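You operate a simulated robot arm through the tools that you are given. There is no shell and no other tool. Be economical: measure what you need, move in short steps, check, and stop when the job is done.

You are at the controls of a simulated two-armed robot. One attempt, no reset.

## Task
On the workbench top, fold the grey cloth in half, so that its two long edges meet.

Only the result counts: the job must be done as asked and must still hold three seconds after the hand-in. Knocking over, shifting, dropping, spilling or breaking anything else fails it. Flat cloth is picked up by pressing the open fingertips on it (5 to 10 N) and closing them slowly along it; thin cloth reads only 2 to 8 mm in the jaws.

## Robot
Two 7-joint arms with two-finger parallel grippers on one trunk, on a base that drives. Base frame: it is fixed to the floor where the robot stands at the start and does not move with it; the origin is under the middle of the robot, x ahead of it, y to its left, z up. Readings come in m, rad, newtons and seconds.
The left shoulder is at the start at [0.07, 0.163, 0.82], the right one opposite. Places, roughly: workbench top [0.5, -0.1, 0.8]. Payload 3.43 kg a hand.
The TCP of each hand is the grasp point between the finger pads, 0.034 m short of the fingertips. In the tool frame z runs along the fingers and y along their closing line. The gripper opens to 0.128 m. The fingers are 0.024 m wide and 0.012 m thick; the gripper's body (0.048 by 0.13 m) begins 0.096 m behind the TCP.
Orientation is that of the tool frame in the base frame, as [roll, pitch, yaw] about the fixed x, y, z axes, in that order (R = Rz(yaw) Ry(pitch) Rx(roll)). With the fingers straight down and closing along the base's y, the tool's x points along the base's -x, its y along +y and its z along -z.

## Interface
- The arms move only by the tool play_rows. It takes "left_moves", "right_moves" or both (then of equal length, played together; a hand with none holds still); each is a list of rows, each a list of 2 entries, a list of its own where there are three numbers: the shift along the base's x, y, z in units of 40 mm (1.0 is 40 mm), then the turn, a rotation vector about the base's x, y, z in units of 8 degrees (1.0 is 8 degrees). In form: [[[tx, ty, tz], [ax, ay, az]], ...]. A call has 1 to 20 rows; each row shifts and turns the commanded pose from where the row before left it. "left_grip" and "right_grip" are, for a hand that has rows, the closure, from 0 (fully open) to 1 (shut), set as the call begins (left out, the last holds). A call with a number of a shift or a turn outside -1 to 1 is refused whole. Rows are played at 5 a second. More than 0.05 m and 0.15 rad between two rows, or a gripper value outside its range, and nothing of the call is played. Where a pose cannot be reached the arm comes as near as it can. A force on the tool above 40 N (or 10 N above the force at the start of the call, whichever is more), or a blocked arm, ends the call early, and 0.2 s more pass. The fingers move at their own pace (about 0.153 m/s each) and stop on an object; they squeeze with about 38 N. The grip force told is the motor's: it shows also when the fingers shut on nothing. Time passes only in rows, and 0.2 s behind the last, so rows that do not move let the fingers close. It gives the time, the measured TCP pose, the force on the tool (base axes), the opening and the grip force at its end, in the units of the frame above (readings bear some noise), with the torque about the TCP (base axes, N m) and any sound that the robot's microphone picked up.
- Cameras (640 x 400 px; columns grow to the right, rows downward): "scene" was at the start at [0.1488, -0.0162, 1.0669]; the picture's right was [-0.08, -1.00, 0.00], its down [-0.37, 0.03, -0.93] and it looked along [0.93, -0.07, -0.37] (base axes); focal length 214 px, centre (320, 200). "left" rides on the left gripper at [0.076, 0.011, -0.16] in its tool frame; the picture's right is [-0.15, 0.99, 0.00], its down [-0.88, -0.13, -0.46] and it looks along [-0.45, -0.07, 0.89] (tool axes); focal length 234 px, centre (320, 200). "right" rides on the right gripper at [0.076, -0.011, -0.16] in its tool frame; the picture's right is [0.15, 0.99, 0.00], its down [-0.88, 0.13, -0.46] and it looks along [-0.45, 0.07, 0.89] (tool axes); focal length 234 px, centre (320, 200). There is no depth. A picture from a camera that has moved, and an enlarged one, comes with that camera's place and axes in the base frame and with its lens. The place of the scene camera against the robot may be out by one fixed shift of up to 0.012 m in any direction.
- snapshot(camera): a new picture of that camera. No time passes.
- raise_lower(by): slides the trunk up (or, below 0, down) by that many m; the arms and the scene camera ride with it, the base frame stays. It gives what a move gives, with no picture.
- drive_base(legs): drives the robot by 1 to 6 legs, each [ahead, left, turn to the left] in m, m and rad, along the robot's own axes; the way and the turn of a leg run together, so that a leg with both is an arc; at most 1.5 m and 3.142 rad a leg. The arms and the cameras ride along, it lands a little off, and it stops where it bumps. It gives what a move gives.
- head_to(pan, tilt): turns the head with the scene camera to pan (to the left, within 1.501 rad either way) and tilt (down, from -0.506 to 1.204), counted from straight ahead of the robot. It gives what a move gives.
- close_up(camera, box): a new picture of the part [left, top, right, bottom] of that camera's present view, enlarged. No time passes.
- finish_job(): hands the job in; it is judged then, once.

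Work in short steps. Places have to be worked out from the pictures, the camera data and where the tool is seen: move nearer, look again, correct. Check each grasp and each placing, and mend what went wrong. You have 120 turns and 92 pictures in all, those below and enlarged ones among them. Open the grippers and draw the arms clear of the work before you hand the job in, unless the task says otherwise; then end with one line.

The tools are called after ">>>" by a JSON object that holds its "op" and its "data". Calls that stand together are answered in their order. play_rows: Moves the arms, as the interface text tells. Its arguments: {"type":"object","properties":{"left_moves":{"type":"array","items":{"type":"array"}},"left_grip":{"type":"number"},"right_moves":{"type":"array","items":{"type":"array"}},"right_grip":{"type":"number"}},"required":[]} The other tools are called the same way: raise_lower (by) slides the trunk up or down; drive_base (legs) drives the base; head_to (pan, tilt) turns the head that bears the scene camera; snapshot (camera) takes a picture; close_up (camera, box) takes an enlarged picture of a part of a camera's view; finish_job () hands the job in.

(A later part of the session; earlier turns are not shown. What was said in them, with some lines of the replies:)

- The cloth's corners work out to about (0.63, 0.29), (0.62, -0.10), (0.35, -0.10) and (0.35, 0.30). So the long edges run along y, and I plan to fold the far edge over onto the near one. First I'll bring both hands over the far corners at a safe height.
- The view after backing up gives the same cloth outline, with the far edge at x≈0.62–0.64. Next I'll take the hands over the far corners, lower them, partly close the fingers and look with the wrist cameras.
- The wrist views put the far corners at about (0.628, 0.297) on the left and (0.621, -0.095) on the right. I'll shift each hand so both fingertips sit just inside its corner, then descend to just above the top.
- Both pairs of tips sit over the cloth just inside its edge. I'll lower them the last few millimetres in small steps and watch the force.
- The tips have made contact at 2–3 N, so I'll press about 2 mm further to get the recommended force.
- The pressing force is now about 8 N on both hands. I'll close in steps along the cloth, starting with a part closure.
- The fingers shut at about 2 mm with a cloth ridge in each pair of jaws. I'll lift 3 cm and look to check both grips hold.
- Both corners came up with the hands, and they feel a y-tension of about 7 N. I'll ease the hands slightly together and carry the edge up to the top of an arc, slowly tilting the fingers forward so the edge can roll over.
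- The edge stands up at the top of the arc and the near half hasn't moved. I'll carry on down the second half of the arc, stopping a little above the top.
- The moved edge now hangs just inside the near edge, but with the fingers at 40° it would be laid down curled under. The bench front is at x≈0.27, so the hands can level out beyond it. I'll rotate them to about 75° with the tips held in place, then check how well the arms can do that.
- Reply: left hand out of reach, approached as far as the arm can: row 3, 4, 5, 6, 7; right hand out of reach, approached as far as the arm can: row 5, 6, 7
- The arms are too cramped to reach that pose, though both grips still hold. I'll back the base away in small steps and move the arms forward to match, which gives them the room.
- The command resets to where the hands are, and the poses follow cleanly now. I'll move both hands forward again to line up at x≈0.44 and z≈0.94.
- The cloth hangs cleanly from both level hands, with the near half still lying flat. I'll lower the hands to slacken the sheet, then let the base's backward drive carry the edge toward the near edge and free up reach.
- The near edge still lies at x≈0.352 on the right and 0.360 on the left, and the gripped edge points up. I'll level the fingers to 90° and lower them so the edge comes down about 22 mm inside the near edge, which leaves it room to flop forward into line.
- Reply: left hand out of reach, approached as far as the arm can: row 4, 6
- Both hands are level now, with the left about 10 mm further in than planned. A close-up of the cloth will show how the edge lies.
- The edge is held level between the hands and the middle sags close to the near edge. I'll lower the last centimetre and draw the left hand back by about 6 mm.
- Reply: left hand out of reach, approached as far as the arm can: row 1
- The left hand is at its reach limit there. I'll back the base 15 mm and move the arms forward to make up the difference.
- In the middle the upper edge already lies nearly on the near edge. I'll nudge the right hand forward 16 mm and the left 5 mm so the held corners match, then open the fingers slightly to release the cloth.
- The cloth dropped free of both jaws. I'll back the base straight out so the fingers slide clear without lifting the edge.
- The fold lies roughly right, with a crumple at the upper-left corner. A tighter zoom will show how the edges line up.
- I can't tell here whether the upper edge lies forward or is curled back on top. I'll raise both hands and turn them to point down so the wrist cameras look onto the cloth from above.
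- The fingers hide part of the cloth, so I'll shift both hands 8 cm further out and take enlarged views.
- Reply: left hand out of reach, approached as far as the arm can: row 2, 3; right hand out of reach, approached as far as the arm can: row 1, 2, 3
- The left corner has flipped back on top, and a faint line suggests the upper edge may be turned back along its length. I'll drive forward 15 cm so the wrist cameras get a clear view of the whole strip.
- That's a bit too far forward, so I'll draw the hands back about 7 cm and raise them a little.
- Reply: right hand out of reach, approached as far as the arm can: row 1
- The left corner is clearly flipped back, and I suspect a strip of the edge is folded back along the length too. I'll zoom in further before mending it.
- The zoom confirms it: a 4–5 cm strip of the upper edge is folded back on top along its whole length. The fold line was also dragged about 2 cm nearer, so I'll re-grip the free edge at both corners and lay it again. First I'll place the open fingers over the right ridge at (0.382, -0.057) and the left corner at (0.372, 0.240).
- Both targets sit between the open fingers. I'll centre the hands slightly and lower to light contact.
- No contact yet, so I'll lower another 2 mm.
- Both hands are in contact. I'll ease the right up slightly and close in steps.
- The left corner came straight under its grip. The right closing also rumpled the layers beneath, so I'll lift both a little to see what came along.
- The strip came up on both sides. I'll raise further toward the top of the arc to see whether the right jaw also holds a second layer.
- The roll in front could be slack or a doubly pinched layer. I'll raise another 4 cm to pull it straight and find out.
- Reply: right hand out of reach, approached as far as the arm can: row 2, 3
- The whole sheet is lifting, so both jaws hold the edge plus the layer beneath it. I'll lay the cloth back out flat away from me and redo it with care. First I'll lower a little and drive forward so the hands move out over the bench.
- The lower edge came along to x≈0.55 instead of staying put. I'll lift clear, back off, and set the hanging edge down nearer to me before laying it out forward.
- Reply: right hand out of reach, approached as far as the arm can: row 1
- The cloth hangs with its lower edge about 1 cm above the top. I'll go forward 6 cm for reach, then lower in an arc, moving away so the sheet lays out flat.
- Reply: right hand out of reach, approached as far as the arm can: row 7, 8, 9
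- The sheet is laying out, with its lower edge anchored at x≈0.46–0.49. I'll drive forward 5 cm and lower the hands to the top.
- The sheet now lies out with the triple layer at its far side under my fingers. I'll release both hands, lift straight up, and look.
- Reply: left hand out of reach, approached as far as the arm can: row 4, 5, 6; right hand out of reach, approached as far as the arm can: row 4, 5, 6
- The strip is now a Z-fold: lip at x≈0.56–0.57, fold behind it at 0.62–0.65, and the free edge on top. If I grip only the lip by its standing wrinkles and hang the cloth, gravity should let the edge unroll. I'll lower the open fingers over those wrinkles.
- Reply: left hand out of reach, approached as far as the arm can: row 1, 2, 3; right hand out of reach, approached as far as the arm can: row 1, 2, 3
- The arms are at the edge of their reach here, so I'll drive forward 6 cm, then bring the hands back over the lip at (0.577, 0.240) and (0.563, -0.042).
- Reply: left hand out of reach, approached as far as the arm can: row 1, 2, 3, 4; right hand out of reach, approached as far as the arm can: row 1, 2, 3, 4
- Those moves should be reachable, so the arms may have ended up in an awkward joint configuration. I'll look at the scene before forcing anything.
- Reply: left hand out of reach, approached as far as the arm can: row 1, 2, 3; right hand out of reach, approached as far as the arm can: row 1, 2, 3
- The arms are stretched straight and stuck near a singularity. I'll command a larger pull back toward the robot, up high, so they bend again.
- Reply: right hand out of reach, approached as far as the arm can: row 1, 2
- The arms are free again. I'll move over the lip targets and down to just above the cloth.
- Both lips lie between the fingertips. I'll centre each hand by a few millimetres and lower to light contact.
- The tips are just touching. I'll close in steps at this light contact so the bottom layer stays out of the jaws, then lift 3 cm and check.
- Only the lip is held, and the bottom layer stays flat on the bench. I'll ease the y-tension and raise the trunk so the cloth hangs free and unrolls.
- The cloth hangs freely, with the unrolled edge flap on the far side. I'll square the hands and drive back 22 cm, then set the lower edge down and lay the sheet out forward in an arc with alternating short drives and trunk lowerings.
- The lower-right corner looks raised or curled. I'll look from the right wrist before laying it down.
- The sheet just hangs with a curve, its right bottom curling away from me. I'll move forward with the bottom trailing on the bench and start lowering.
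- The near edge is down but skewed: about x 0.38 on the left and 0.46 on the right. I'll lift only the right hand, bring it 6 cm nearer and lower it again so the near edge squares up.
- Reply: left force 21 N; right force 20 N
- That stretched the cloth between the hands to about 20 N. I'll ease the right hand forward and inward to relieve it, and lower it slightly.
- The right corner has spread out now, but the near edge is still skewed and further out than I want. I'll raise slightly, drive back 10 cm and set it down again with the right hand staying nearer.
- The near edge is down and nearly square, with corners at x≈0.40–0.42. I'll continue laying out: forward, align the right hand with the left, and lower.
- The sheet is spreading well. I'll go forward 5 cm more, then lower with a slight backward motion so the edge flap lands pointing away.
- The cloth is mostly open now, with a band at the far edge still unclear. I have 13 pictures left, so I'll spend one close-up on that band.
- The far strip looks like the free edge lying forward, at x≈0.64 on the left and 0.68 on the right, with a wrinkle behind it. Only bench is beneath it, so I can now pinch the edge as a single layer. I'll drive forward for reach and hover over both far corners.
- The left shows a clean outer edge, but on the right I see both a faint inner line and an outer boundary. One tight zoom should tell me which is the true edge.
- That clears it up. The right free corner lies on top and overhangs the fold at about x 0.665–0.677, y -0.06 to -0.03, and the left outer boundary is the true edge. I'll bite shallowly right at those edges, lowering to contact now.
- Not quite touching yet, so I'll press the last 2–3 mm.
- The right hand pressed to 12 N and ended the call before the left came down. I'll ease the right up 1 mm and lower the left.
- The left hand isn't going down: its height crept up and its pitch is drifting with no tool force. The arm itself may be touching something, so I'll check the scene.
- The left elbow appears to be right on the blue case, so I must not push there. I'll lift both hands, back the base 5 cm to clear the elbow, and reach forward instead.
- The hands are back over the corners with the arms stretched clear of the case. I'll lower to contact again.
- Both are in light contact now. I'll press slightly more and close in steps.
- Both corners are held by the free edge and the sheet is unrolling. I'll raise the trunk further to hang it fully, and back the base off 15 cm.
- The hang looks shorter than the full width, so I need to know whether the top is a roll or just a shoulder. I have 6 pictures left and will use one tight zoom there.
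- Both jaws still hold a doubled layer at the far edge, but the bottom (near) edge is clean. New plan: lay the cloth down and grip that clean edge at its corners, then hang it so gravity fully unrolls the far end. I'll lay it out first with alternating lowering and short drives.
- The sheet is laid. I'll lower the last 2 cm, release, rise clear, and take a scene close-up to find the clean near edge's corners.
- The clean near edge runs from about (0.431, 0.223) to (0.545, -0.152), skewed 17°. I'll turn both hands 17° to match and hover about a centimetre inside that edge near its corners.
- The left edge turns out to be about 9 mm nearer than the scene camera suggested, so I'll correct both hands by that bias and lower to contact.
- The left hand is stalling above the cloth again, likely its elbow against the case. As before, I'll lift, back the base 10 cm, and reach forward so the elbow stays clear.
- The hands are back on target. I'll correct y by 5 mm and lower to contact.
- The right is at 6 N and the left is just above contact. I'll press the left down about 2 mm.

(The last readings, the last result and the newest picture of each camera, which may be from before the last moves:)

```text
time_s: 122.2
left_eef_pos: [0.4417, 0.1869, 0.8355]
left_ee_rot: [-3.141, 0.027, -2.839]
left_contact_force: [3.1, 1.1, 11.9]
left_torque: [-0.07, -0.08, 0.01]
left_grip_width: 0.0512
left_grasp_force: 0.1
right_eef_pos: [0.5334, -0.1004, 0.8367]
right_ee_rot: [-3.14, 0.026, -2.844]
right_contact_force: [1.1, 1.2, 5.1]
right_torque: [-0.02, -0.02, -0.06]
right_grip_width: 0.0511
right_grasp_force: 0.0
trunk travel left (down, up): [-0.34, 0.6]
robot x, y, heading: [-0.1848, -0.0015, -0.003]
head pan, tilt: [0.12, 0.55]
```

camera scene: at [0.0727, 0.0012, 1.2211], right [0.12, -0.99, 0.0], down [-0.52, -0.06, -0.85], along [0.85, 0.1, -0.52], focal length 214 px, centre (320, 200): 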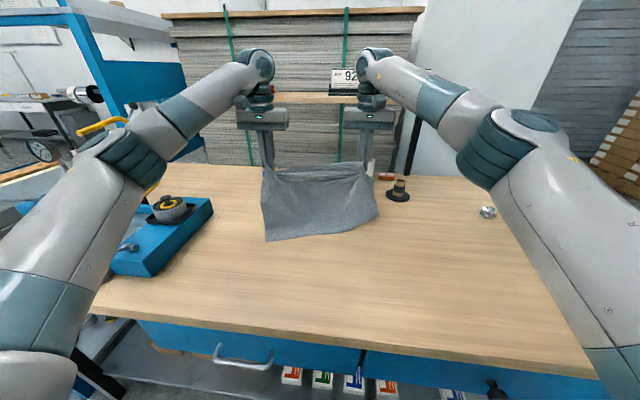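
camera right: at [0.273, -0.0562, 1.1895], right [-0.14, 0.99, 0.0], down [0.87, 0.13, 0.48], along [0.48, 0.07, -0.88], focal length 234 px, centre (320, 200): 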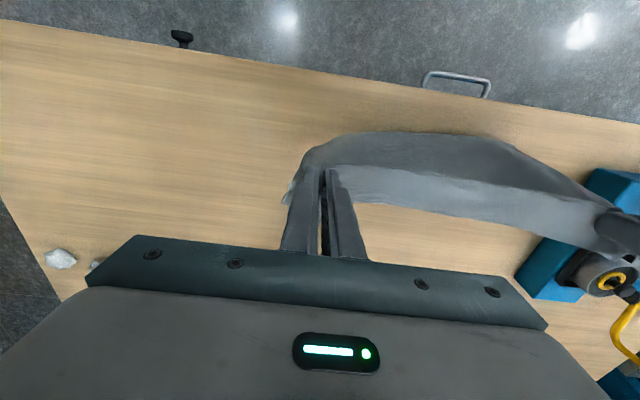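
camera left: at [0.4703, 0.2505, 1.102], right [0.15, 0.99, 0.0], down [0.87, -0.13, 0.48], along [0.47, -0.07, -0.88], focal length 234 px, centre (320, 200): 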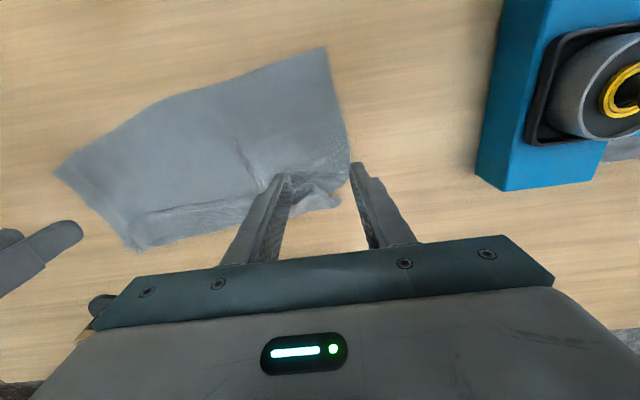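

Contact is good on both hands, so I'll close in steps, lift, and raise the trunk high so the far end can unroll.

>>> {"op": "play_rows", "data": {"left_moves": [[[0, 0, 0.02], [0, 0, 0]]], "right_moves": [[[0, 0, -0.01], [0, 0, 0]]], "left_grip": 0.7, "right_grip": 0.7}}

>>> {"op": "play_rows", "data": {"left_moves": [[[0, 0, 0], [0, 0, 0]]], "right_moves": [[[0, 0, 0], [0, 0, 0]]], "left_grip": 0.8, "right_grip": 0.8}}

>>> {"op": "play_rows", "data": {"left_moves": [[[0, 0, 0], [0, 0, 0]]], "right_moves": [[[0, 0, 0], [0, 0, 0]]], "left_grip": 0.9, "right_grip": 0.9}}

>>> {"op": "play_rows", "data": {"left_moves": [[[0, 0, 0], [0, 0, 0]], [[0, 0, 0], [0, 0, 0]]], "right_moves": [[[0, 0, 0], [0, 0, 0]], [[0, 0, 0], [0, 0, 0]]], "left_grip": 1.0, "right_grip": 1.0}}

>>> {"op": "play_rows", "data": {"left_moves": [[[0, -0.05, 0.4], [0, 0, 0]], [[0, -0.05, 0.5], [0, 0, 0]], [[0, 0, 0.5], [0, 0, 0]], [[0, 0, 0], [0, 0, 0]]], "right_moves": [[[0, 0.05, 0.4], [0, 0, 0]], [[0, 0.05, 0.5], [0, 0, 0]], [[0, 0, 0.5], [0, 0, 0]], [[0, 0, 0], [0, 0, 0]]]}}

>>> {"op": "raise_lower", "data": {"by": 0.22}}

```text
time_s: 122.5
left_eef_pos: [0.4412, 0.1874, 0.8349]
left_ee_rot: [3.141, 0.026, -2.839]
left_contact_force: [-1.4, 0.5, 10.5]
left_torque: [-0.09, 0.02, -0.03]
left_grip_width: 0.0375
left_grasp_force: 0.1
right_eef_pos: [0.5328, -0.102, 0.8364]
right_ee_rot: [-3.14, 0.025, -2.844]
right_contact_force: [-0.4, 1.6, 5.7]
right_torque: [-0.01, 0.06, 0.04]
right_grip_width: 0.0387
right_grasp_force: 0.1
trunk travel left (down, up): [-0.34, 0.6]
robot x, y, heading: [-0.1821, -0.0032, -0.001]
head pan, tilt: [0.12, 0.55]
```

```text
time_s: 123.0
left_eef_pos: [0.4408, 0.1873, 0.8351]
left_ee_rot: [3.139, 0.026, -2.839]
left_contact_force: [-1.4, 0.8, 9.2]
left_torque: [-0.11, 0.06, 0.0]
left_grip_width: 0.025
left_grasp_force: 0.1
right_eef_pos: [0.5338, -0.1011, 0.8357]
right_ee_rot: [-3.141, 0.025, -2.845]
right_contact_force: [-0.2, -0.4, 6.1]
right_torque: [-0.02, 0.05, -0.01]
right_grip_width: 0.0252
right_grasp_force: 0.0
trunk travel left (down, up): [-0.34, 0.6]
robot x, y, heading: [-0.1808, -0.0004, 0.004]
head pan, tilt: [0.12, 0.55]
```

```text
time_s: 123.3
left_eef_pos: [0.4407, 0.1876, 0.8357]
left_ee_rot: [3.141, 0.026, -2.841]
left_contact_force: [0.8, -2.4, 9.3]
left_torque: [-0.19, 0.0, 0.02]
left_grip_width: 0.0135
left_grasp_force: 0.1
right_eef_pos: [0.532, -0.1011, 0.8358]
right_ee_rot: [-3.14, 0.027, -2.844]
right_contact_force: [-1.0, 2.0, 6.1]
right_torque: [0.06, 0.08, -0.02]
right_grip_width: 0.0137
right_grasp_force: 0.5
trunk travel left (down, up): [-0.34, 0.6]
robot x, y, heading: [-0.1851, 0.0037, 0.003]
head pan, tilt: [0.12, 0.55]
```

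```text
time_s: 124.0
left_eef_pos: [0.4404, 0.1861, 0.8366]
left_ee_rot: [-3.139, 0.027, -2.842]
left_contact_force: [3.4, -12.2, 7.9]
left_torque: [-0.43, -0.1, -0.08]
left_grip_width: 0.0025
left_grasp_force: 37.1
right_eef_pos: [0.5334, -0.0999, 0.8363]
right_ee_rot: [-3.141, 0.027, -2.844]
right_contact_force: [-4.0, 12.9, 8.0]
right_torque: [0.43, 0.13, 0.0]
right_grip_width: 0.0023
right_grasp_force: 37.2
trunk travel left (down, up): [-0.34, 0.6]
robot x, y, heading: [-0.1827, 0.001, 0.003]
head pan, tilt: [0.12, 0.55]
```

```text
time_s: 125.0
left_eef_pos: [0.4431, 0.1832, 0.8913]
left_ee_rot: [3.14, 0.023, -2.839]
left_contact_force: [1.7, -2.5, 0.4]
left_torque: [-0.11, -0.03, -0.01]
left_grip_width: 0.0023
left_grasp_force: 36.7
right_eef_pos: [0.5342, -0.097, 0.8907]
right_ee_rot: [-3.139, 0.025, -2.844]
right_contact_force: [-0.1, 2.7, -0.1]
right_torque: [0.08, 0.05, -0.01]
right_grip_width: 0.0022
right_grasp_force: 37.2
trunk travel left (down, up): [-0.34, 0.6]
robot x, y, heading: [-0.1859, 0.0001, -0.002]
head pan, tilt: [0.12, 0.55]
```

```text
time_s: 127.3
left_eef_pos: [0.4432, 0.1814, 1.1094]
left_ee_rot: [3.141, 0.024, -2.84]
left_contact_force: [0.9, -2.1, 0.4]
left_torque: [-0.09, -0.03, -0.05]
left_grip_width: 0.0026
left_grasp_force: 36.5
right_eef_pos: [0.5348, -0.0961, 1.1104]
right_ee_rot: [-3.139, 0.025, -2.844]
right_contact_force: [-0.6, 3.0, -0.1]
right_torque: [0.11, 0.01, 0.02]
right_grip_width: 0.0022
right_grasp_force: 37.0
trunk travel left (down, up): [-0.56, 0.38]
robot x, y, heading: [-0.1862, -0.0039, 0.005]
head pan, tilt: [0.12, 0.55]
```

Both grips are solid, at 2.3–2.5 mm with a taut edge. Held this way the edge faces me and the sheet leaves away from me, so the fold can finish with the tool vertical and no flip. I'll raise a bit more, square the hands and yaw, back up 7 cm, and take a picture.

>>> {"op": "raise_lower", "data": {"by": 0.05}}

>>> {"op": "play_rows", "data": {"left_moves": [[[0.3, 0.05, 0], [0, 0, -0.53]], [[0.3, 0.05, 0], [0, 0, -0.53]], [[0.3, 0.05, 0], [0, 0, -0.53]], [[0.25, 0.02, 0], [0, 0, -0.5]], [[0, 0, 0], [0, 0, 0]]], "right_moves": [[[-0.3, -0.04, 0], [0, 0, -0.53]], [[-0.3, -0.04, 0], [0, 0, -0.53]], [[-0.3, -0.04, 0], [0, 0, -0.53]], [[-0.25, -0.03, 0], [0, 0, -0.5]], [[0, 0, 0], [0, 0, 0]]]}}

>>> {"op": "drive_base", "data": {"legs": [[-0.07, 0, 0]]}}

>>> {"op": "close_up", "data": {"camera": "scene", "box": [190, 130, 446, 290]}}

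```text
time_s: 128.2
left_eef_pos: [0.4428, 0.1825, 1.1601]
left_ee_rot: [3.141, 0.024, -2.84]
left_contact_force: [0.9, -2.6, -0.2]
left_torque: [-0.11, -0.05, -0.03]
left_grip_width: 0.0025
left_grasp_force: 37.5
right_eef_pos: [0.5336, -0.0962, 1.1612]
right_ee_rot: [-3.139, 0.025, -2.846]
right_contact_force: [-1.3, 2.6, -0.1]
right_torque: [0.1, 0.01, -0.02]
right_grip_width: 0.002
right_grasp_force: 37.0
trunk travel left (down, up): [-0.61, 0.33]
robot x, y, heading: [-0.1858, -0.0014, 0.002]
head pan, tilt: [0.12, 0.55]
```

```text
time_s: 129.4
left_eef_pos: [0.4885, 0.1895, 1.1603]
left_ee_rot: [3.141, 0.024, -3.133]
left_contact_force: [-0.8, -1.9, -0.5]
left_torque: [-0.11, 0.05, 0.03]
left_grip_width: 0.0023
left_grasp_force: 37.4
right_eef_pos: [0.4879, -0.1038, 1.1604]
right_ee_rot: [-3.139, 0.026, -3.139]
right_contact_force: [0.4, 2.4, 0.5]
right_torque: [0.04, 0.0, -0.01]
right_grip_width: 0.0019
right_grasp_force: 36.2
trunk travel left (down, up): [-0.61, 0.33]
robot x, y, heading: [-0.1832, -0.0017, 0.003]
head pan, tilt: [0.12, 0.55]
```

```text
time_s: 130.4
left_eef_pos: [0.4205, 0.1904, 1.161]
left_ee_rot: [3.141, 0.025, -3.133]
left_contact_force: [0.3, -2.0, -0.7]
left_torque: [-0.03, -0.04, 0.01]
left_grip_width: 0.0023
left_grasp_force: 37.2
right_eef_pos: [0.4195, -0.1031, 1.1601]
right_ee_rot: [-3.14, 0.026, -3.136]
right_contact_force: [1.2, 2.0, 0.2]
right_torque: [0.03, -0.02, 0.06]
right_grip_width: 0.0023
right_grasp_force: 36.9
trunk travel left (down, up): [-0.61, 0.33]
robot x, y, heading: [-0.2519, 0.0019, 0.002]
head pan, tilt: [0.12, 0.55]
```

```text
2.50 times, centred on (318, 210) of scene
camera zoom: at [-0.1065, 0.0019, 1.361], right [0.12, -0.99, 0.0], down [-0.52, -0.06, -0.85], along [0.85, 0.1, -0.52], focal length 536 px, centre (325, 175)
```

zoom: 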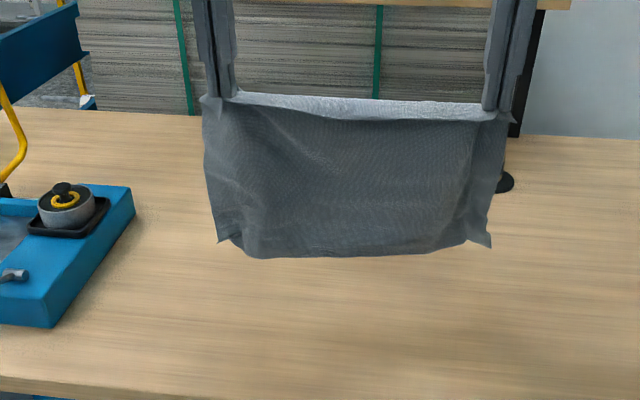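

The far strip is still creased back behind the sheet, but now it's only one simple flap. If I set the flap down and drag the sheet away from me at low height, bench friction should hold the flap and unroll it. I'll extend the arms slightly, back up, then lower and lay forward.

>>> {"op": "play_rows", "data": {"left_moves": [[[0.35, 0, 0], [0, 0, 0]], [[0.35, 0, 0], [0, 0, 0]], [[0, 0, 0], [0, 0, 0]]], "right_moves": [[[0.35, 0, 0], [0, 0, 0]], [[0.35, 0, 0], [0, 0, 0]], [[0, 0, 0], [0, 0, 0]]]}}

>>> {"op": "drive_base", "data": {"legs": [[-0.1, 0, 0]]}}

>>> {"op": "raise_lower", "data": {"by": -0.12}}

>>> {"op": "drive_base", "data": {"legs": [[0.04, 0, 0]]}}

>>> {"op": "raise_lower", "data": {"by": -0.04}}

>>> {"op": "drive_base", "data": {"legs": [[0.04, 0, 0]]}}

>>> {"op": "raise_lower", "data": {"by": -0.05}}

>>> {"op": "drive_base", "data": {"legs": [[0.03, 0, 0]]}}

>>> {"op": "raise_lower", "data": {"by": -0.05}}

```text
time_s: 131.2
left_eef_pos: [0.4482, 0.1894, 1.1615]
left_ee_rot: [3.141, 0.024, -3.132]
left_contact_force: [-0.3, -2.0, -0.7]
left_torque: [-0.06, 0.02, 0.02]
left_grip_width: 0.0021
left_grasp_force: 36.9
right_eef_pos: [0.4469, -0.1022, 1.1614]
right_ee_rot: [-3.14, 0.028, -3.135]
right_contact_force: [-0.3, 1.7, 0.1]
right_torque: [0.02, 0.0, 0.05]
right_grip_width: 0.0022
right_grasp_force: 36.9
trunk travel left (down, up): [-0.61, 0.33]
robot x, y, heading: [-0.2515, -0.0012, -0.001]
head pan, tilt: [0.12, 0.55]
```

```text
time_s: 132.4
left_eef_pos: [0.3477, 0.1901, 1.161]
left_ee_rot: [-3.14, 0.024, -3.131]
left_contact_force: [0.2, -1.1, -0.1]
left_torque: [-0.07, -0.06, 0.02]
left_grip_width: 0.0022
left_grasp_force: 36.5
right_eef_pos: [0.3485, -0.1025, 1.1603]
right_ee_rot: [-3.141, 0.023, -3.135]
right_contact_force: [0.1, 1.7, 0.4]
right_torque: [0.07, 0.01, 0.05]
right_grip_width: 0.0022
right_grasp_force: 36.9
trunk travel left (down, up): [-0.61, 0.33]
robot x, y, heading: [-0.352, -0.0021, 0.003]
head pan, tilt: [0.12, 0.55]
```

```text
time_s: 133.9
left_eef_pos: [0.3483, 0.1894, 1.0401]
left_ee_rot: [3.142, 0.025, -3.13]
left_contact_force: [-0.6, -2.0, -1.1]
left_torque: [-0.08, 0.02, 0.01]
left_grip_width: 0.0022
left_grasp_force: 37.6
right_eef_pos: [0.347, -0.1017, 1.0415]
right_ee_rot: [-3.141, 0.024, -3.136]
right_contact_force: [-0.2, 1.4, -0.4]
right_torque: [0.02, -0.01, 0.05]
right_grip_width: 0.0021
right_grasp_force: 36.8
trunk travel left (down, up): [-0.49, 0.45]
robot x, y, heading: [-0.3519, -0.0012, 0.0]
head pan, tilt: [0.12, 0.55]
```

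```text
time_s: 134.7
left_eef_pos: [0.3877, 0.1904, 1.0406]
left_ee_rot: [3.141, 0.023, -3.13]
left_contact_force: [0.3, -2.6, -0.6]
left_torque: [-0.07, -0.01, 0.01]
left_grip_width: 0.0022
left_grasp_force: 37.3
right_eef_pos: [0.3867, -0.1013, 1.041]
right_ee_rot: [-3.14, 0.025, -3.138]
right_contact_force: [0.6, 2.2, 0.7]
right_torque: [0.06, 0.03, 0.05]
right_grip_width: 0.0022
right_grasp_force: 36.9
trunk travel left (down, up): [-0.49, 0.45]
robot x, y, heading: [-0.3141, 0.003, -0.001]
head pan, tilt: [0.12, 0.55]
```

```text
time_s: 135.6
left_eef_pos: [0.3863, 0.1898, 1.0008]
left_ee_rot: [-3.141, 0.025, -3.131]
left_contact_force: [0.4, -2.3, 0.2]
left_torque: [-0.07, 0.0, -0.02]
left_grip_width: 0.0024
left_grasp_force: 37.3
right_eef_pos: [0.3851, -0.1015, 1.0013]
right_ee_rot: [-3.14, 0.028, -3.135]
right_contact_force: [-0.2, 0.9, 0.4]
right_torque: [0.03, -0.01, 0.01]
right_grip_width: 0.0023
right_grasp_force: 37.3
trunk travel left (down, up): [-0.45, 0.49]
robot x, y, heading: [-0.3137, -0.0022, 0.001]
head pan, tilt: [0.12, 0.55]
```

```text
time_s: 136.4
left_eef_pos: [0.429, 0.1904, 1.0005]
left_ee_rot: [-3.141, 0.024, -3.132]
left_contact_force: [0.3, -1.3, -1.0]
left_torque: [-0.03, 0.03, 0.05]
left_grip_width: 0.002
left_grasp_force: 36.8
right_eef_pos: [0.427, -0.1013, 1.0001]
right_ee_rot: [-3.138, 0.021, -3.136]
right_contact_force: [0.0, 2.4, -0.7]
right_torque: [0.04, 0.02, 0.03]
right_grip_width: 0.0022
right_grasp_force: 36.5
trunk travel left (down, up): [-0.45, 0.49]
robot x, y, heading: [-0.274, -0.0002, 0.004]
head pan, tilt: [0.12, 0.55]
```

```text
time_s: 137.4
left_eef_pos: [0.4262, 0.1912, 0.9499]
left_ee_rot: [-3.139, 0.026, -3.131]
left_contact_force: [0.0, 0.1, -0.8]
left_torque: [-0.05, -0.01, 0.02]
left_grip_width: 0.0021
left_grasp_force: 37.4
right_eef_pos: [0.4272, -0.1023, 0.9508]
right_ee_rot: [-3.141, 0.024, -3.136]
right_contact_force: [0.2, 1.5, -0.3]
right_torque: [0.04, 0.01, 0.09]
right_grip_width: 0.0022
right_grasp_force: 36.6
trunk travel left (down, up): [-0.4, 0.54]
robot x, y, heading: [-0.276, 0.004, 0.002]
head pan, tilt: [0.12, 0.55]
```

```text
time_s: 138.2
left_eef_pos: [0.4576, 0.1904, 0.9502]
left_ee_rot: [-3.14, 0.024, -3.131]
left_contact_force: [-0.1, -1.4, -0.5]
left_torque: [-0.07, 0.02, 0.01]
left_grip_width: 0.0023
left_grasp_force: 37.3
right_eef_pos: [0.4576, -0.1013, 0.9499]
right_ee_rot: [3.141, 0.023, -3.135]
right_contact_force: [1.2, 1.6, -0.1]
right_torque: [0.08, 0.0, 0.03]
right_grip_width: 0.0022
right_grasp_force: 36.6
trunk travel left (down, up): [-0.4, 0.54]
robot x, y, heading: [-0.2427, -0.0037, 0.002]
head pan, tilt: [0.12, 0.55]
```

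```text
time_s: 139.1
left_eef_pos: [0.4566, 0.1905, 0.8998]
left_ee_rot: [-3.141, 0.024, -3.13]
left_contact_force: [-0.2, -0.9, -0.1]
left_torque: [-0.07, -0.01, 0.01]
left_grip_width: 0.0022
left_grasp_force: 36.9
right_eef_pos: [0.4568, -0.1022, 0.9009]
right_ee_rot: [-3.14, 0.024, -3.134]
right_contact_force: [0.1, 1.2, 0.0]
right_torque: [0.02, -0.01, 0.04]
right_grip_width: 0.0022
right_grasp_force: 37.1
trunk travel left (down, up): [-0.35, 0.59]
robot x, y, heading: [-0.2426, -0.0007, -0.003]
head pan, tilt: [0.12, 0.55]
```

The flap should now be under the sheet at about x 0.35–0.40. I'll drag the sheet forward at low height to unroll it, ending with the held edge near x≈0.66.

>>> {"op": "drive_base", "data": {"legs": [[0.1, 0, 0]]}}

>>> {"op": "raise_lower", "data": {"by": -0.03}}

>>> {"op": "drive_base", "data": {"legs": [[0.08, 0, 0]]}}

>>> {"op": "play_rows", "data": {"left_moves": [[[0.3, 0, 0], [0, 0, 0]], [[0.3, 0, 0], [0, 0, 0]], [[0, 0, 0], [0, 0, 0]]], "right_moves": [[[0.3, 0, 0], [0, 0, 0]], [[0.3, 0, 0], [0, 0, 0]], [[0, 0, 0], [0, 0, 0]]]}}

>>> {"op": "close_up", "data": {"camera": "scene", "box": [190, 130, 430, 280]}}

```text
time_s: 140.3
left_eef_pos: [0.5571, 0.1908, 0.8988]
left_ee_rot: [-3.141, 0.021, -3.132]
left_contact_force: [1.2, -2.3, 0.8]
left_torque: [-0.03, 0.07, 0.02]
left_grip_width: 0.0022
left_grasp_force: 36.5
right_eef_pos: [0.5564, -0.1026, 0.8997]
right_ee_rot: [-3.14, 0.023, -3.138]
right_contact_force: [0.6, 1.9, -0.9]
right_torque: [0.04, 0.03, 0.02]
right_grip_width: 0.0021
right_grasp_force: 37.1
trunk travel left (down, up): [-0.35, 0.59]
robot x, y, heading: [-0.1397, -0.0018, 0.002]
head pan, tilt: [0.12, 0.55]
```

```text
time_s: 141.0
left_eef_pos: [0.5559, 0.19, 0.8719]
left_ee_rot: [3.138, 0.025, -3.13]
left_contact_force: [0.4, -0.8, 0.2]
left_torque: [-0.06, -0.01, 0.02]
left_grip_width: 0.0024
left_grasp_force: 37.0
right_eef_pos: [0.5551, -0.1028, 0.8711]
right_ee_rot: [-3.139, 0.025, -3.136]
right_contact_force: [-0.1, 2.3, -0.4]
right_torque: [0.02, 0.0, 0.01]
right_grip_width: 0.0023
right_grasp_force: 36.6
trunk travel left (down, up): [-0.32, 0.62]
robot x, y, heading: [-0.1467, 0.0013, 0.004]
head pan, tilt: [0.12, 0.55]
```

```text
time_s: 142.1
left_eef_pos: [0.6363, 0.1918, 0.8696]
left_ee_rot: [-3.14, 0.02, -3.131]
left_contact_force: [0.6, -1.8, 0.6]
left_torque: [-0.1, 0.02, 0.01]
left_grip_width: 0.0026
left_grasp_force: 37.4
right_eef_pos: [0.6359, -0.1009, 0.8698]
right_ee_rot: [-3.139, 0.023, -3.136]
right_contact_force: [0.4, 2.3, 0.0]
right_torque: [0.05, 0.03, 0.04]
right_grip_width: 0.0025
right_grasp_force: 37.2
trunk travel left (down, up): [-0.32, 0.62]
robot x, y, heading: [-0.0646, -0.0004, 0.004]
head pan, tilt: [0.12, 0.55]
```

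```text
time_s: 142.9
left_eef_pos: [0.6593, 0.191, 0.8694]
left_ee_rot: [3.141, 0.023, -3.131]
left_contact_force: [0.2, -0.6, 0.4]
left_torque: [-0.06, 0.0, 0.02]
left_grip_width: 0.0023
left_grasp_force: 36.8
right_eef_pos: [0.659, -0.0999, 0.8701]
right_ee_rot: [-3.141, 0.023, -3.135]
right_contact_force: [0.6, 1.0, 0.3]
right_torque: [0.05, 0.02, 0.02]
right_grip_width: 0.0021
right_grasp_force: 36.6
trunk travel left (down, up): [-0.32, 0.62]
robot x, y, heading: [-0.0632, -0.0006, 0.003]
head pan, tilt: [0.12, 0.55]
```

```text
2.67 times, centred on (310, 205) of scene
camera zoom: at [0.0805, 0.0022, 1.0712], right [0.12, -0.99, 0.0], down [-0.52, -0.06, -0.85], along [0.85, 0.1, -0.52], focal length 572 px, centre (347, 187)
```

zoom: 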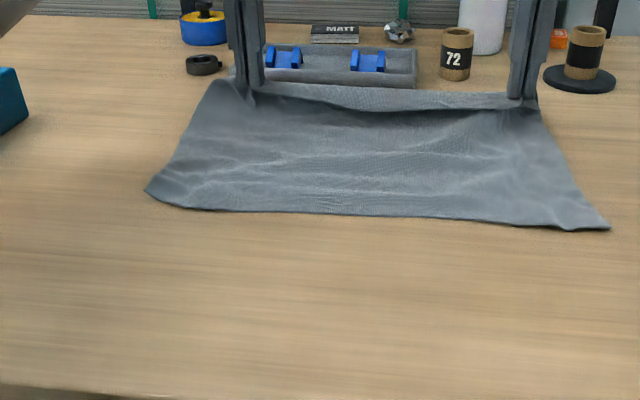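

The sheet is nearly flat and square now, but its visible width (≈0.19 of ≈0.26 m) suggests part of the flap is still tucked under. I'll repeat the trick with a longer drag, lifting high, backing well off, setting down with more slack so the flap bears weight, then dragging forward.

>>> {"op": "raise_lower", "data": {"by": 0.3}}

>>> {"op": "drive_base", "data": {"legs": [[-0.35, 0, 0]]}}

>>> {"op": "raise_lower", "data": {"by": -0.1}}

>>> {"op": "drive_base", "data": {"legs": [[0.02, 0, 0]]}}

>>> {"op": "raise_lower", "data": {"by": -0.05}}

>>> {"op": "drive_base", "data": {"legs": [[0.03, 0, 0]]}}

>>> {"op": "raise_lower", "data": {"by": -0.06}}

>>> {"op": "drive_base", "data": {"legs": [[0.03, 0, 0]]}}

>>> {"op": "raise_lower", "data": {"by": -0.06}}

>>> {"op": "drive_base", "data": {"legs": [[0.03, 0, 0]]}}

>>> {"op": "raise_lower", "data": {"by": -0.04}}

```text
time_s: 145.9
left_eef_pos: [0.6591, 0.1901, 1.1695]
left_ee_rot: [3.142, 0.023, -3.131]
left_contact_force: [0.6, -0.5, -0.3]
left_torque: [-0.08, 0.01, 0.05]
left_grip_width: 0.0022
left_grasp_force: 37.2
right_eef_pos: [0.6584, -0.1011, 1.1701]
right_ee_rot: [-3.138, 0.023, -3.136]
right_contact_force: [0.3, 1.0, -0.3]
right_torque: [0.04, 0.02, 0.0]
right_grip_width: 0.0023
right_grasp_force: 36.8
trunk travel left (down, up): [-0.62, 0.32]
robot x, y, heading: [-0.0655, 0.001, 0.005]
head pan, tilt: [0.12, 0.55]
```

```text
time_s: 148.2
left_eef_pos: [0.3104, 0.1905, 1.1688]
left_ee_rot: [-3.141, 0.024, -3.13]
left_contact_force: [0.6, -1.5, -0.2]
left_torque: [-0.05, 0.0, 0.02]
left_grip_width: 0.0024
left_grasp_force: 36.9
right_eef_pos: [0.3092, -0.1019, 1.1691]
right_ee_rot: [-3.14, 0.022, -3.133]
right_contact_force: [-0.4, 2.1, 0.0]
right_torque: [0.06, -0.01, 0.07]
right_grip_width: 0.002
right_grasp_force: 37.0
trunk travel left (down, up): [-0.62, 0.32]
robot x, y, heading: [-0.4147, -0.0006, 0.002]
head pan, tilt: [0.12, 0.55]
```

```text
time_s: 149.5
left_eef_pos: [0.3102, 0.192, 1.0696]
left_ee_rot: [-3.141, 0.024, -3.131]
left_contact_force: [0.1, -1.0, -0.6]
left_torque: [-0.03, 0.02, 0.05]
left_grip_width: 0.0023
left_grasp_force: 37.2
right_eef_pos: [0.3085, -0.1009, 1.0712]
right_ee_rot: [-3.139, 0.022, -3.134]
right_contact_force: [0.4, 1.8, 0.5]
right_torque: [0.07, -0.01, 0.05]
right_grip_width: 0.0019
right_grasp_force: 37.1
trunk travel left (down, up): [-0.52, 0.42]
robot x, y, heading: [-0.4117, -0.0007, 0.007]
head pan, tilt: [0.12, 0.55]
```

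```text
time_s: 150.3
left_eef_pos: [0.328, 0.1891, 1.0709]
left_ee_rot: [-3.141, 0.024, -3.13]
left_contact_force: [-1.1, -1.5, -1.0]
left_torque: [-0.08, -0.04, 0.01]
left_grip_width: 0.0021
left_grasp_force: 36.9
right_eef_pos: [0.3286, -0.1026, 1.0711]
right_ee_rot: [-3.14, 0.026, -3.135]
right_contact_force: [-0.3, 0.7, -0.7]
right_torque: [0.07, 0.0, 0.04]
right_grip_width: 0.0025
right_grasp_force: 37.1
trunk travel left (down, up): [-0.52, 0.42]
robot x, y, heading: [-0.3953, 0.0025, -0.001]
head pan, tilt: [0.12, 0.55]
```

```text
time_s: 151.2
left_eef_pos: [0.3293, 0.1891, 1.0222]
left_ee_rot: [-3.141, 0.024, -3.132]
left_contact_force: [0.0, -1.2, 0.0]
left_torque: [-0.05, -0.03, 0.03]
left_grip_width: 0.0022
left_grasp_force: 36.8
right_eef_pos: [0.3285, -0.1011, 1.0212]
right_ee_rot: [-3.14, 0.023, -3.135]
right_contact_force: [-0.9, 0.9, -0.5]
right_torque: [0.03, -0.01, 0.07]
right_grip_width: 0.0023
right_grasp_force: 36.9
trunk travel left (down, up): [-0.47, 0.47]
robot x, y, heading: [-0.3967, 0.0019, 0.006]
head pan, tilt: [0.12, 0.55]
```

```text
time_s: 152.0
left_eef_pos: [0.3583, 0.1902, 1.0203]
left_ee_rot: [3.14, 0.022, -3.132]
left_contact_force: [-0.6, -1.2, -0.3]
left_torque: [-0.04, 0.03, 0.01]
left_grip_width: 0.0025
left_grasp_force: 36.9
right_eef_pos: [0.3579, -0.1012, 1.0208]
right_ee_rot: [-3.141, 0.024, -3.135]
right_contact_force: [0.1, 1.5, -0.6]
right_torque: [0.01, -0.04, 0.06]
right_grip_width: 0.002
right_grasp_force: 37.0
trunk travel left (down, up): [-0.47, 0.47]
robot x, y, heading: [-0.3663, -0.0005, 0.002]
head pan, tilt: [0.12, 0.55]
```

```text
time_s: 153.0
left_eef_pos: [0.3589, 0.1894, 0.9599]
left_ee_rot: [-3.141, 0.023, -3.13]
left_contact_force: [0.1, -1.5, -0.3]
left_torque: [-0.05, -0.06, 0.0]
left_grip_width: 0.0023
left_grasp_force: 36.8
right_eef_pos: [0.3591, -0.1012, 0.9593]
right_ee_rot: [-3.139, 0.023, -3.135]
right_contact_force: [-0.2, 0.5, 0.3]
right_torque: [0.02, -0.01, 0.03]
right_grip_width: 0.0022
right_grasp_force: 36.4
trunk travel left (down, up): [-0.41, 0.53]
robot x, y, heading: [-0.3658, 0.0006, 0.007]
head pan, tilt: [0.12, 0.55]
```

```text
time_s: 153.9
left_eef_pos: [0.3891, 0.1901, 0.9585]
left_ee_rot: [3.14, 0.023, -3.131]
left_contact_force: [1.0, -0.8, -0.1]
left_torque: [-0.06, 0.04, 0.01]
left_grip_width: 0.0022
left_grasp_force: 36.3
right_eef_pos: [0.388, -0.1018, 0.9599]
right_ee_rot: [-3.141, 0.023, -3.134]
right_contact_force: [0.6, 0.9, -0.7]
right_torque: [0.04, 0.02, 0.04]
right_grip_width: 0.0024
right_grasp_force: 37.2
trunk travel left (down, up): [-0.41, 0.53]
robot x, y, heading: [-0.3349, -0.0001, 0.005]
head pan, tilt: [0.12, 0.55]
```

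```text
time_s: 154.9
left_eef_pos: [0.3873, 0.1893, 0.901]
left_ee_rot: [-3.141, 0.022, -3.131]
left_contact_force: [-0.4, -1.2, -0.3]
left_torque: [-0.05, 0.0, 0.05]
left_grip_width: 0.0021
left_grasp_force: 37.4
right_eef_pos: [0.3874, -0.1028, 0.9005]
right_ee_rot: [-3.14, 0.021, -3.136]
right_contact_force: [-0.4, 0.6, 0.2]
right_torque: [0.04, -0.04, 0.03]
right_grip_width: 0.0023
right_grasp_force: 37.4
trunk travel left (down, up): [-0.35, 0.59]
robot x, y, heading: [-0.3369, -0.0036, 0.006]
head pan, tilt: [0.12, 0.55]
```

```text
time_s: 155.7
left_eef_pos: [0.4187, 0.1907, 0.9]
left_ee_rot: [3.141, 0.021, -3.13]
left_contact_force: [0.9, -1.5, -0.6]
left_torque: [-0.06, 0.03, -0.02]
left_grip_width: 0.0025
left_grasp_force: 36.5
right_eef_pos: [0.4173, -0.1004, 0.8995]
right_ee_rot: [-3.139, 0.02, -3.135]
right_contact_force: [-0.1, 1.3, -0.8]
right_torque: [0.03, 0.05, 0.03]
right_grip_width: 0.0022
right_grasp_force: 36.7
trunk travel left (down, up): [-0.35, 0.59]
robot x, y, heading: [-0.3072, -0.0004, 0.005]
head pan, tilt: [0.12, 0.55]
```

```text
time_s: 156.5
left_eef_pos: [0.4169, 0.191, 0.8606]
left_ee_rot: [3.14, 0.022, -3.13]
left_contact_force: [-0.7, -1.3, 0.1]
left_torque: [-0.05, 0.0, 0.03]
left_grip_width: 0.0021
left_grasp_force: 36.9
right_eef_pos: [0.4171, -0.1015, 0.8607]
right_ee_rot: [-3.139, 0.021, -3.135]
right_contact_force: [-0.7, 0.7, -0.7]
right_torque: [0.05, -0.01, 0.05]
right_grip_width: 0.0021
right_grasp_force: 37.2
trunk travel left (down, up): [-0.31, 0.63]
robot x, y, heading: [-0.3064, 0.0036, 0.003]
head pan, tilt: [0.12, 0.55]
```

Now the drag: forward at low height by about 20 cm, after which I'll spend my last picture to locate the near edge before folding.

>>> {"op": "drive_base", "data": {"legs": [[0.1, 0, 0]]}}

>>> {"op": "drive_base", "data": {"legs": [[0.1, 0, 0]]}}

>>> {"op": "play_rows", "data": {"left_moves": [[[0, 0, -0.1], [0, 0, 0]], [[0, 0, 0], [0, 0, 0]], [[0, 0, 0], [0, 0, 0]]], "right_moves": [[[0, 0, -0.1], [0, 0, 0]], [[0, 0, 0], [0, 0, 0]], [[0, 0, 0], [0, 0, 0]]]}}

>>> {"op": "close_up", "data": {"camera": "scene", "box": [200, 130, 440, 280]}}

```text
time_s: 157.7
left_eef_pos: [0.5179, 0.19, 0.859]
left_ee_rot: [-3.141, 0.021, -3.13]
left_contact_force: [0.2, -0.6, -0.7]
left_torque: [-0.05, 0.04, 0.05]
left_grip_width: 0.0022
left_grasp_force: 36.9
right_eef_pos: [0.5189, -0.0996, 0.8575]
right_ee_rot: [-3.14, 0.021, -3.136]
right_contact_force: [1.6, 0.8, -0.6]
right_torque: [0.03, -0.01, 0.02]
right_grip_width: 0.0023
right_grasp_force: 36.2
trunk travel left (down, up): [-0.31, 0.63]
robot x, y, heading: [-0.2044, -0.0015, 0.001]
head pan, tilt: [0.12, 0.55]
```

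```text
time_s: 158.8
left_eef_pos: [0.6195, 0.1903, 0.8581]
left_ee_rot: [-3.141, 0.02, -3.132]
left_contact_force: [-0.1, -0.7, -0.6]
left_torque: [-0.05, 0.02, 0.04]
left_grip_width: 0.0023
left_grasp_force: 36.8
right_eef_pos: [0.6194, -0.1003, 0.8591]
right_ee_rot: [-3.138, 0.022, -3.136]
right_contact_force: [0.3, 1.0, -0.8]
right_torque: [0.02, 0.05, 0.02]
right_grip_width: 0.0018
right_grasp_force: 36.6
trunk travel left (down, up): [-0.31, 0.63]
robot x, y, heading: [-0.1063, 0.0065, 0.004]
head pan, tilt: [0.12, 0.55]
```

```text
time_s: 159.6
left_eef_pos: [0.618, 0.1898, 0.8548]
left_ee_rot: [-3.14, 0.02, -3.133]
left_contact_force: [-0.1, -0.8, 0.5]
left_torque: [-0.06, 0.03, 0.02]
left_grip_width: 0.0022
left_grasp_force: 37.1
right_eef_pos: [0.6167, -0.1012, 0.8548]
right_ee_rot: [-3.141, 0.022, -3.134]
right_contact_force: [-0.1, 1.9, -0.1]
right_torque: [0.09, 0.0, 0.04]
right_grip_width: 0.0022
right_grasp_force: 37.4
trunk travel left (down, up): [-0.31, 0.63]
robot x, y, heading: [-0.1074, 0.0029, 0.007]
head pan, tilt: [0.12, 0.55]
```

```text
2.67 times, centred on (320, 205) of scene
camera zoom: at [0.0396, 0.0022, 1.0612], right [0.12, -0.99, 0.0], down [-0.52, -0.06, -0.85], along [0.85, 0.1, -0.52], focal length 572 px, centre (320, 187)
```

zoom: 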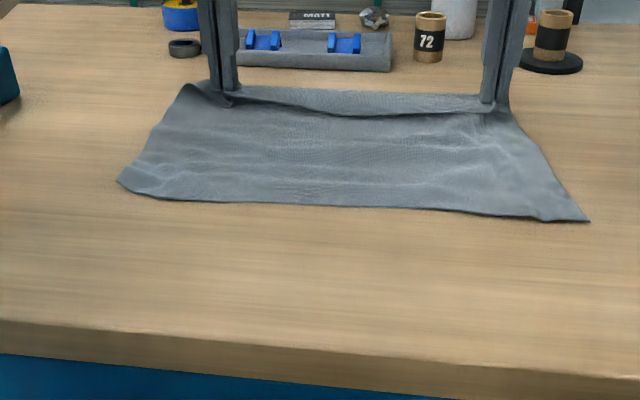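

Looking closely, the dark line between the hands is the held edge and the light band behind it is the sheet bulging back. Counting that, the full ~0.27 m is there: the sheet is unrolled, its near edge lies at x≈0.435, and the held edge already starts the fold at x≈0.61. Now I'll raise the edge a little, carry it back over with a base drive, and lower it onto the near edge.

>>> {"op": "play_rows", "data": {"left_moves": [[[-0.1, 0, 0.4], [0, 0, 0]], [[-0.25, 0, 0.4], [0, 0, 0]], [[-0.3, 0, 0.4], [0, 0, 0]], [[-0.35, 0, 0.4], [0, 0, 0]], [[0, 0, 0], [0, 0, 0]]], "right_moves": [[[-0.1, 0, 0.4], [0, 0, 0]], [[-0.25, 0, 0.4], [0, 0, 0]], [[-0.3, 0, 0.4], [0, 0, 0]], [[-0.35, 0, 0.4], [0, 0, 0]], [[0, 0, 0], [0, 0, 0]]]}}

>>> {"op": "drive_base", "data": {"legs": [[-0.1, 0, 0]]}}

```text
time_s: 160.8
left_eef_pos: [0.5777, 0.1916, 0.919]
left_ee_rot: [-3.14, 0.02, -3.132]
left_contact_force: [-0.2, -1.3, 0.0]
left_torque: [-0.05, 0.02, 0.03]
left_grip_width: 0.0022
left_grasp_force: 36.9
right_eef_pos: [0.5794, -0.1012, 0.9202]
right_ee_rot: [-3.139, 0.023, -3.134]
right_contact_force: [0.4, 1.3, -0.2]
right_torque: [0.04, 0.04, 0.03]
right_grip_width: 0.0019
right_grasp_force: 37.4
trunk travel left (down, up): [-0.31, 0.63]
robot x, y, heading: [-0.106, 0.0021, -0.001]
head pan, tilt: [0.12, 0.55]
```

```text
time_s: 162.0
left_eef_pos: [0.4769, 0.1924, 0.9206]
left_ee_rot: [3.141, 0.023, -3.131]
left_contact_force: [-0.9, -1.2, 0.8]
left_torque: [-0.03, -0.01, -0.02]
left_grip_width: 0.0025
left_grasp_force: 37.1
right_eef_pos: [0.4774, -0.1003, 0.9199]
right_ee_rot: [-3.141, 0.023, -3.133]
right_contact_force: [0.0, 2.0, 0.5]
right_torque: [0.1, -0.03, 0.05]
right_grip_width: 0.0021
right_grasp_force: 37.0
trunk travel left (down, up): [-0.31, 0.63]
robot x, y, heading: [-0.207, -0.0013, 0.001]
head pan, tilt: [0.12, 0.55]
```

The edge is now above x≈0.47. I'll lower it in an arc onto the near edge, ending with the tips just above the lower layer.

>>> {"op": "play_rows", "data": {"left_moves": [[[-0.2, 0, -0.25], [0, 0, 0]], [[-0.2, 0, -0.35], [0, 0, 0]], [[-0.17, 0, -0.4], [0, 0, 0]], [[-0.15, 0, -0.4], [0, 0, 0]], [[-0.1, 0, -0.35], [0, 0, 0]], [[0, 0, -0.2], [0, 0, 0]], [[0, 0, 0], [0, 0, 0]]], "right_moves": [[[-0.2, 0, -0.25], [0, 0, 0]], [[-0.2, 0, -0.35], [0, 0, 0]], [[-0.17, 0, -0.4], [0, 0, 0]], [[-0.15, 0, -0.4], [0, 0, 0]], [[-0.1, 0, -0.35], [0, 0, 0]], [[0, 0, -0.2], [0, 0, 0]], [[0, 0, 0], [0, 0, 0]]]}}

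```text
time_s: 163.6
left_eef_pos: [0.4443, 0.1911, 0.8403]
left_ee_rot: [3.141, 0.023, -3.13]
left_contact_force: [-0.8, -1.7, 0.6]
left_torque: [-0.03, 0.02, 0.04]
left_grip_width: 0.0024
left_grasp_force: 37.4
right_eef_pos: [0.444, -0.1002, 0.8415]
right_ee_rot: [-3.14, 0.023, -3.135]
right_contact_force: [-0.5, 1.6, 0.0]
right_torque: [0.06, 0.02, 0.01]
right_grip_width: 0.0022
right_grasp_force: 36.7
trunk travel left (down, up): [-0.31, 0.63]
robot x, y, heading: [-0.2083, 0.0008, -0.002]
head pan, tilt: [0.12, 0.55]
```

The held edge should now lie over the near edge at x≈0.435. I'll open the fingers gently, wait, and lift straight up.

>>> {"op": "play_rows", "data": {"left_moves": [[[0, 0, 0], [0, 0, 0]], [[0, 0, 0], [0, 0, 0]], [[0, 0, 0], [0, 0, 0]]], "right_moves": [[[0, 0, 0], [0, 0, 0]], [[0, 0, 0], [0, 0, 0]], [[0, 0, 0], [0, 0, 0]]], "left_grip": 0.75, "right_grip": 0.75}}

>>> {"op": "play_rows", "data": {"left_moves": [[[0, 0, 0.1], [0, 0, 0]], [[0, 0, 0.3], [0, 0, 0]], [[0, 0, 0.7], [0, 0, 0]], [[0, 0, 0.9], [0, 0, 0]], [[0, 0, 0.9], [0, 0, 0]], [[0, 0, 0], [0, 0, 0]]], "right_moves": [[[0, 0, 0.1], [0, 0, 0]], [[0, 0, 0.3], [0, 0, 0]], [[0, 0, 0.7], [0, 0, 0]], [[0, 0, 0.9], [0, 0, 0]], [[0, 0, 0.9], [0, 0, 0]], [[0, 0, 0], [0, 0, 0]]]}}

>>> {"op": "close_up", "data": {"camera": "scene", "box": [200, 130, 440, 280]}}

```text
time_s: 164.4
left_eef_pos: [0.4452, 0.1912, 0.8415]
left_ee_rot: [-3.14, 0.023, -3.132]
left_contact_force: [0.2, 0.2, 0.2]
left_torque: [0.04, -0.02, 0.0]
left_grip_width: 0.0319
left_grasp_force: 0.0
right_eef_pos: [0.4452, -0.1014, 0.8424]
right_ee_rot: [-3.14, 0.021, -3.134]
right_contact_force: [0.7, 0.7, 0.4]
right_torque: [0.01, 0.01, 0.0]
right_grip_width: 0.0322
right_grasp_force: 0.0
trunk travel left (down, up): [-0.31, 0.63]
robot x, y, heading: [-0.2095, -0.0004, 0.001]
head pan, tilt: [0.12, 0.55]
```

```text
time_s: 165.8
left_eef_pos: [0.4462, 0.1911, 0.9557]
left_ee_rot: [-3.141, 0.022, -3.131]
left_contact_force: [0.2, 0.2, 0.0]
left_torque: [0.0, 0.01, 0.04]
left_grip_width: 0.032
left_grasp_force: 0.1
right_eef_pos: [0.4451, -0.1014, 0.9566]
right_ee_rot: [-3.14, 0.022, -3.133]
right_contact_force: [0.6, 0.2, 0.6]
right_torque: [-0.01, 0.02, -0.05]
right_grip_width: 0.0322
right_grasp_force: 0.2
trunk travel left (down, up): [-0.31, 0.63]
robot x, y, heading: [-0.2039, 0.0009, -0.003]
head pan, tilt: [0.12, 0.55]
```

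```text
refused: no pictures are left
```

The cloth let go cleanly, with no force on either hand, but I have no pictures left to check it. I won't risk disturbing the fold blind, so I'll draw the hands further up and back off.

>>> {"op": "raise_lower", "data": {"by": 0.1}}

>>> {"op": "drive_base", "data": {"legs": [[-0.2, 0, 0]]}}

>>> {"op": "finish_job", "data": {}}

```text
time_s: 167.1
left_eef_pos: [0.4457, 0.1929, 1.0571]
left_ee_rot: [3.14, 0.021, -3.132]
left_contact_force: [0.3, -0.1, -0.1]
left_torque: [0.0, 0.04, 0.0]
left_grip_width: 0.032
left_grasp_force: 0.1
right_eef_pos: [0.4456, -0.102, 1.0574]
right_ee_rot: [-3.14, 0.023, -3.134]
right_contact_force: [0.1, -0.1, 0.0]
right_torque: [-0.03, 0.02, 0.0]
right_grip_width: 0.0319
right_grasp_force: 0.0
trunk travel left (down, up): [-0.41, 0.53]
robot x, y, heading: [-0.206, 0.0008, 0.003]
head pan, tilt: [0.12, 0.55]
```

```text
time_s: 168.7
left_eef_pos: [0.2461, 0.1915, 1.0566]
left_ee_rot: [-3.141, 0.023, -3.131]
left_contact_force: [-0.3, 0.6, 0.3]
left_torque: [0.02, -0.08, -0.01]
left_grip_width: 0.0323
left_grasp_force: 0.1
right_eef_pos: [0.2441, -0.1021, 1.0577]
right_ee_rot: [-3.138, 0.023, -3.134]
right_contact_force: [-0.3, 0.2, 0.3]
right_torque: [-0.03, -0.03, 0.03]
right_grip_width: 0.0318
right_grasp_force: 0.2
trunk travel left (down, up): [-0.41, 0.53]
robot x, y, heading: [-0.4012, 0.0016, 0.006]
head pan, tilt: [0.12, 0.55]
```

```text
The job is handed in.
```

I handed the job in with the cloth folded and one long edge laid over the other at about x 0.435, but I had no pictures left, so whether the edges meet is unconfirmed; the left arm also stalled twice, probably against the blue case, which I saw no sign of having moved.
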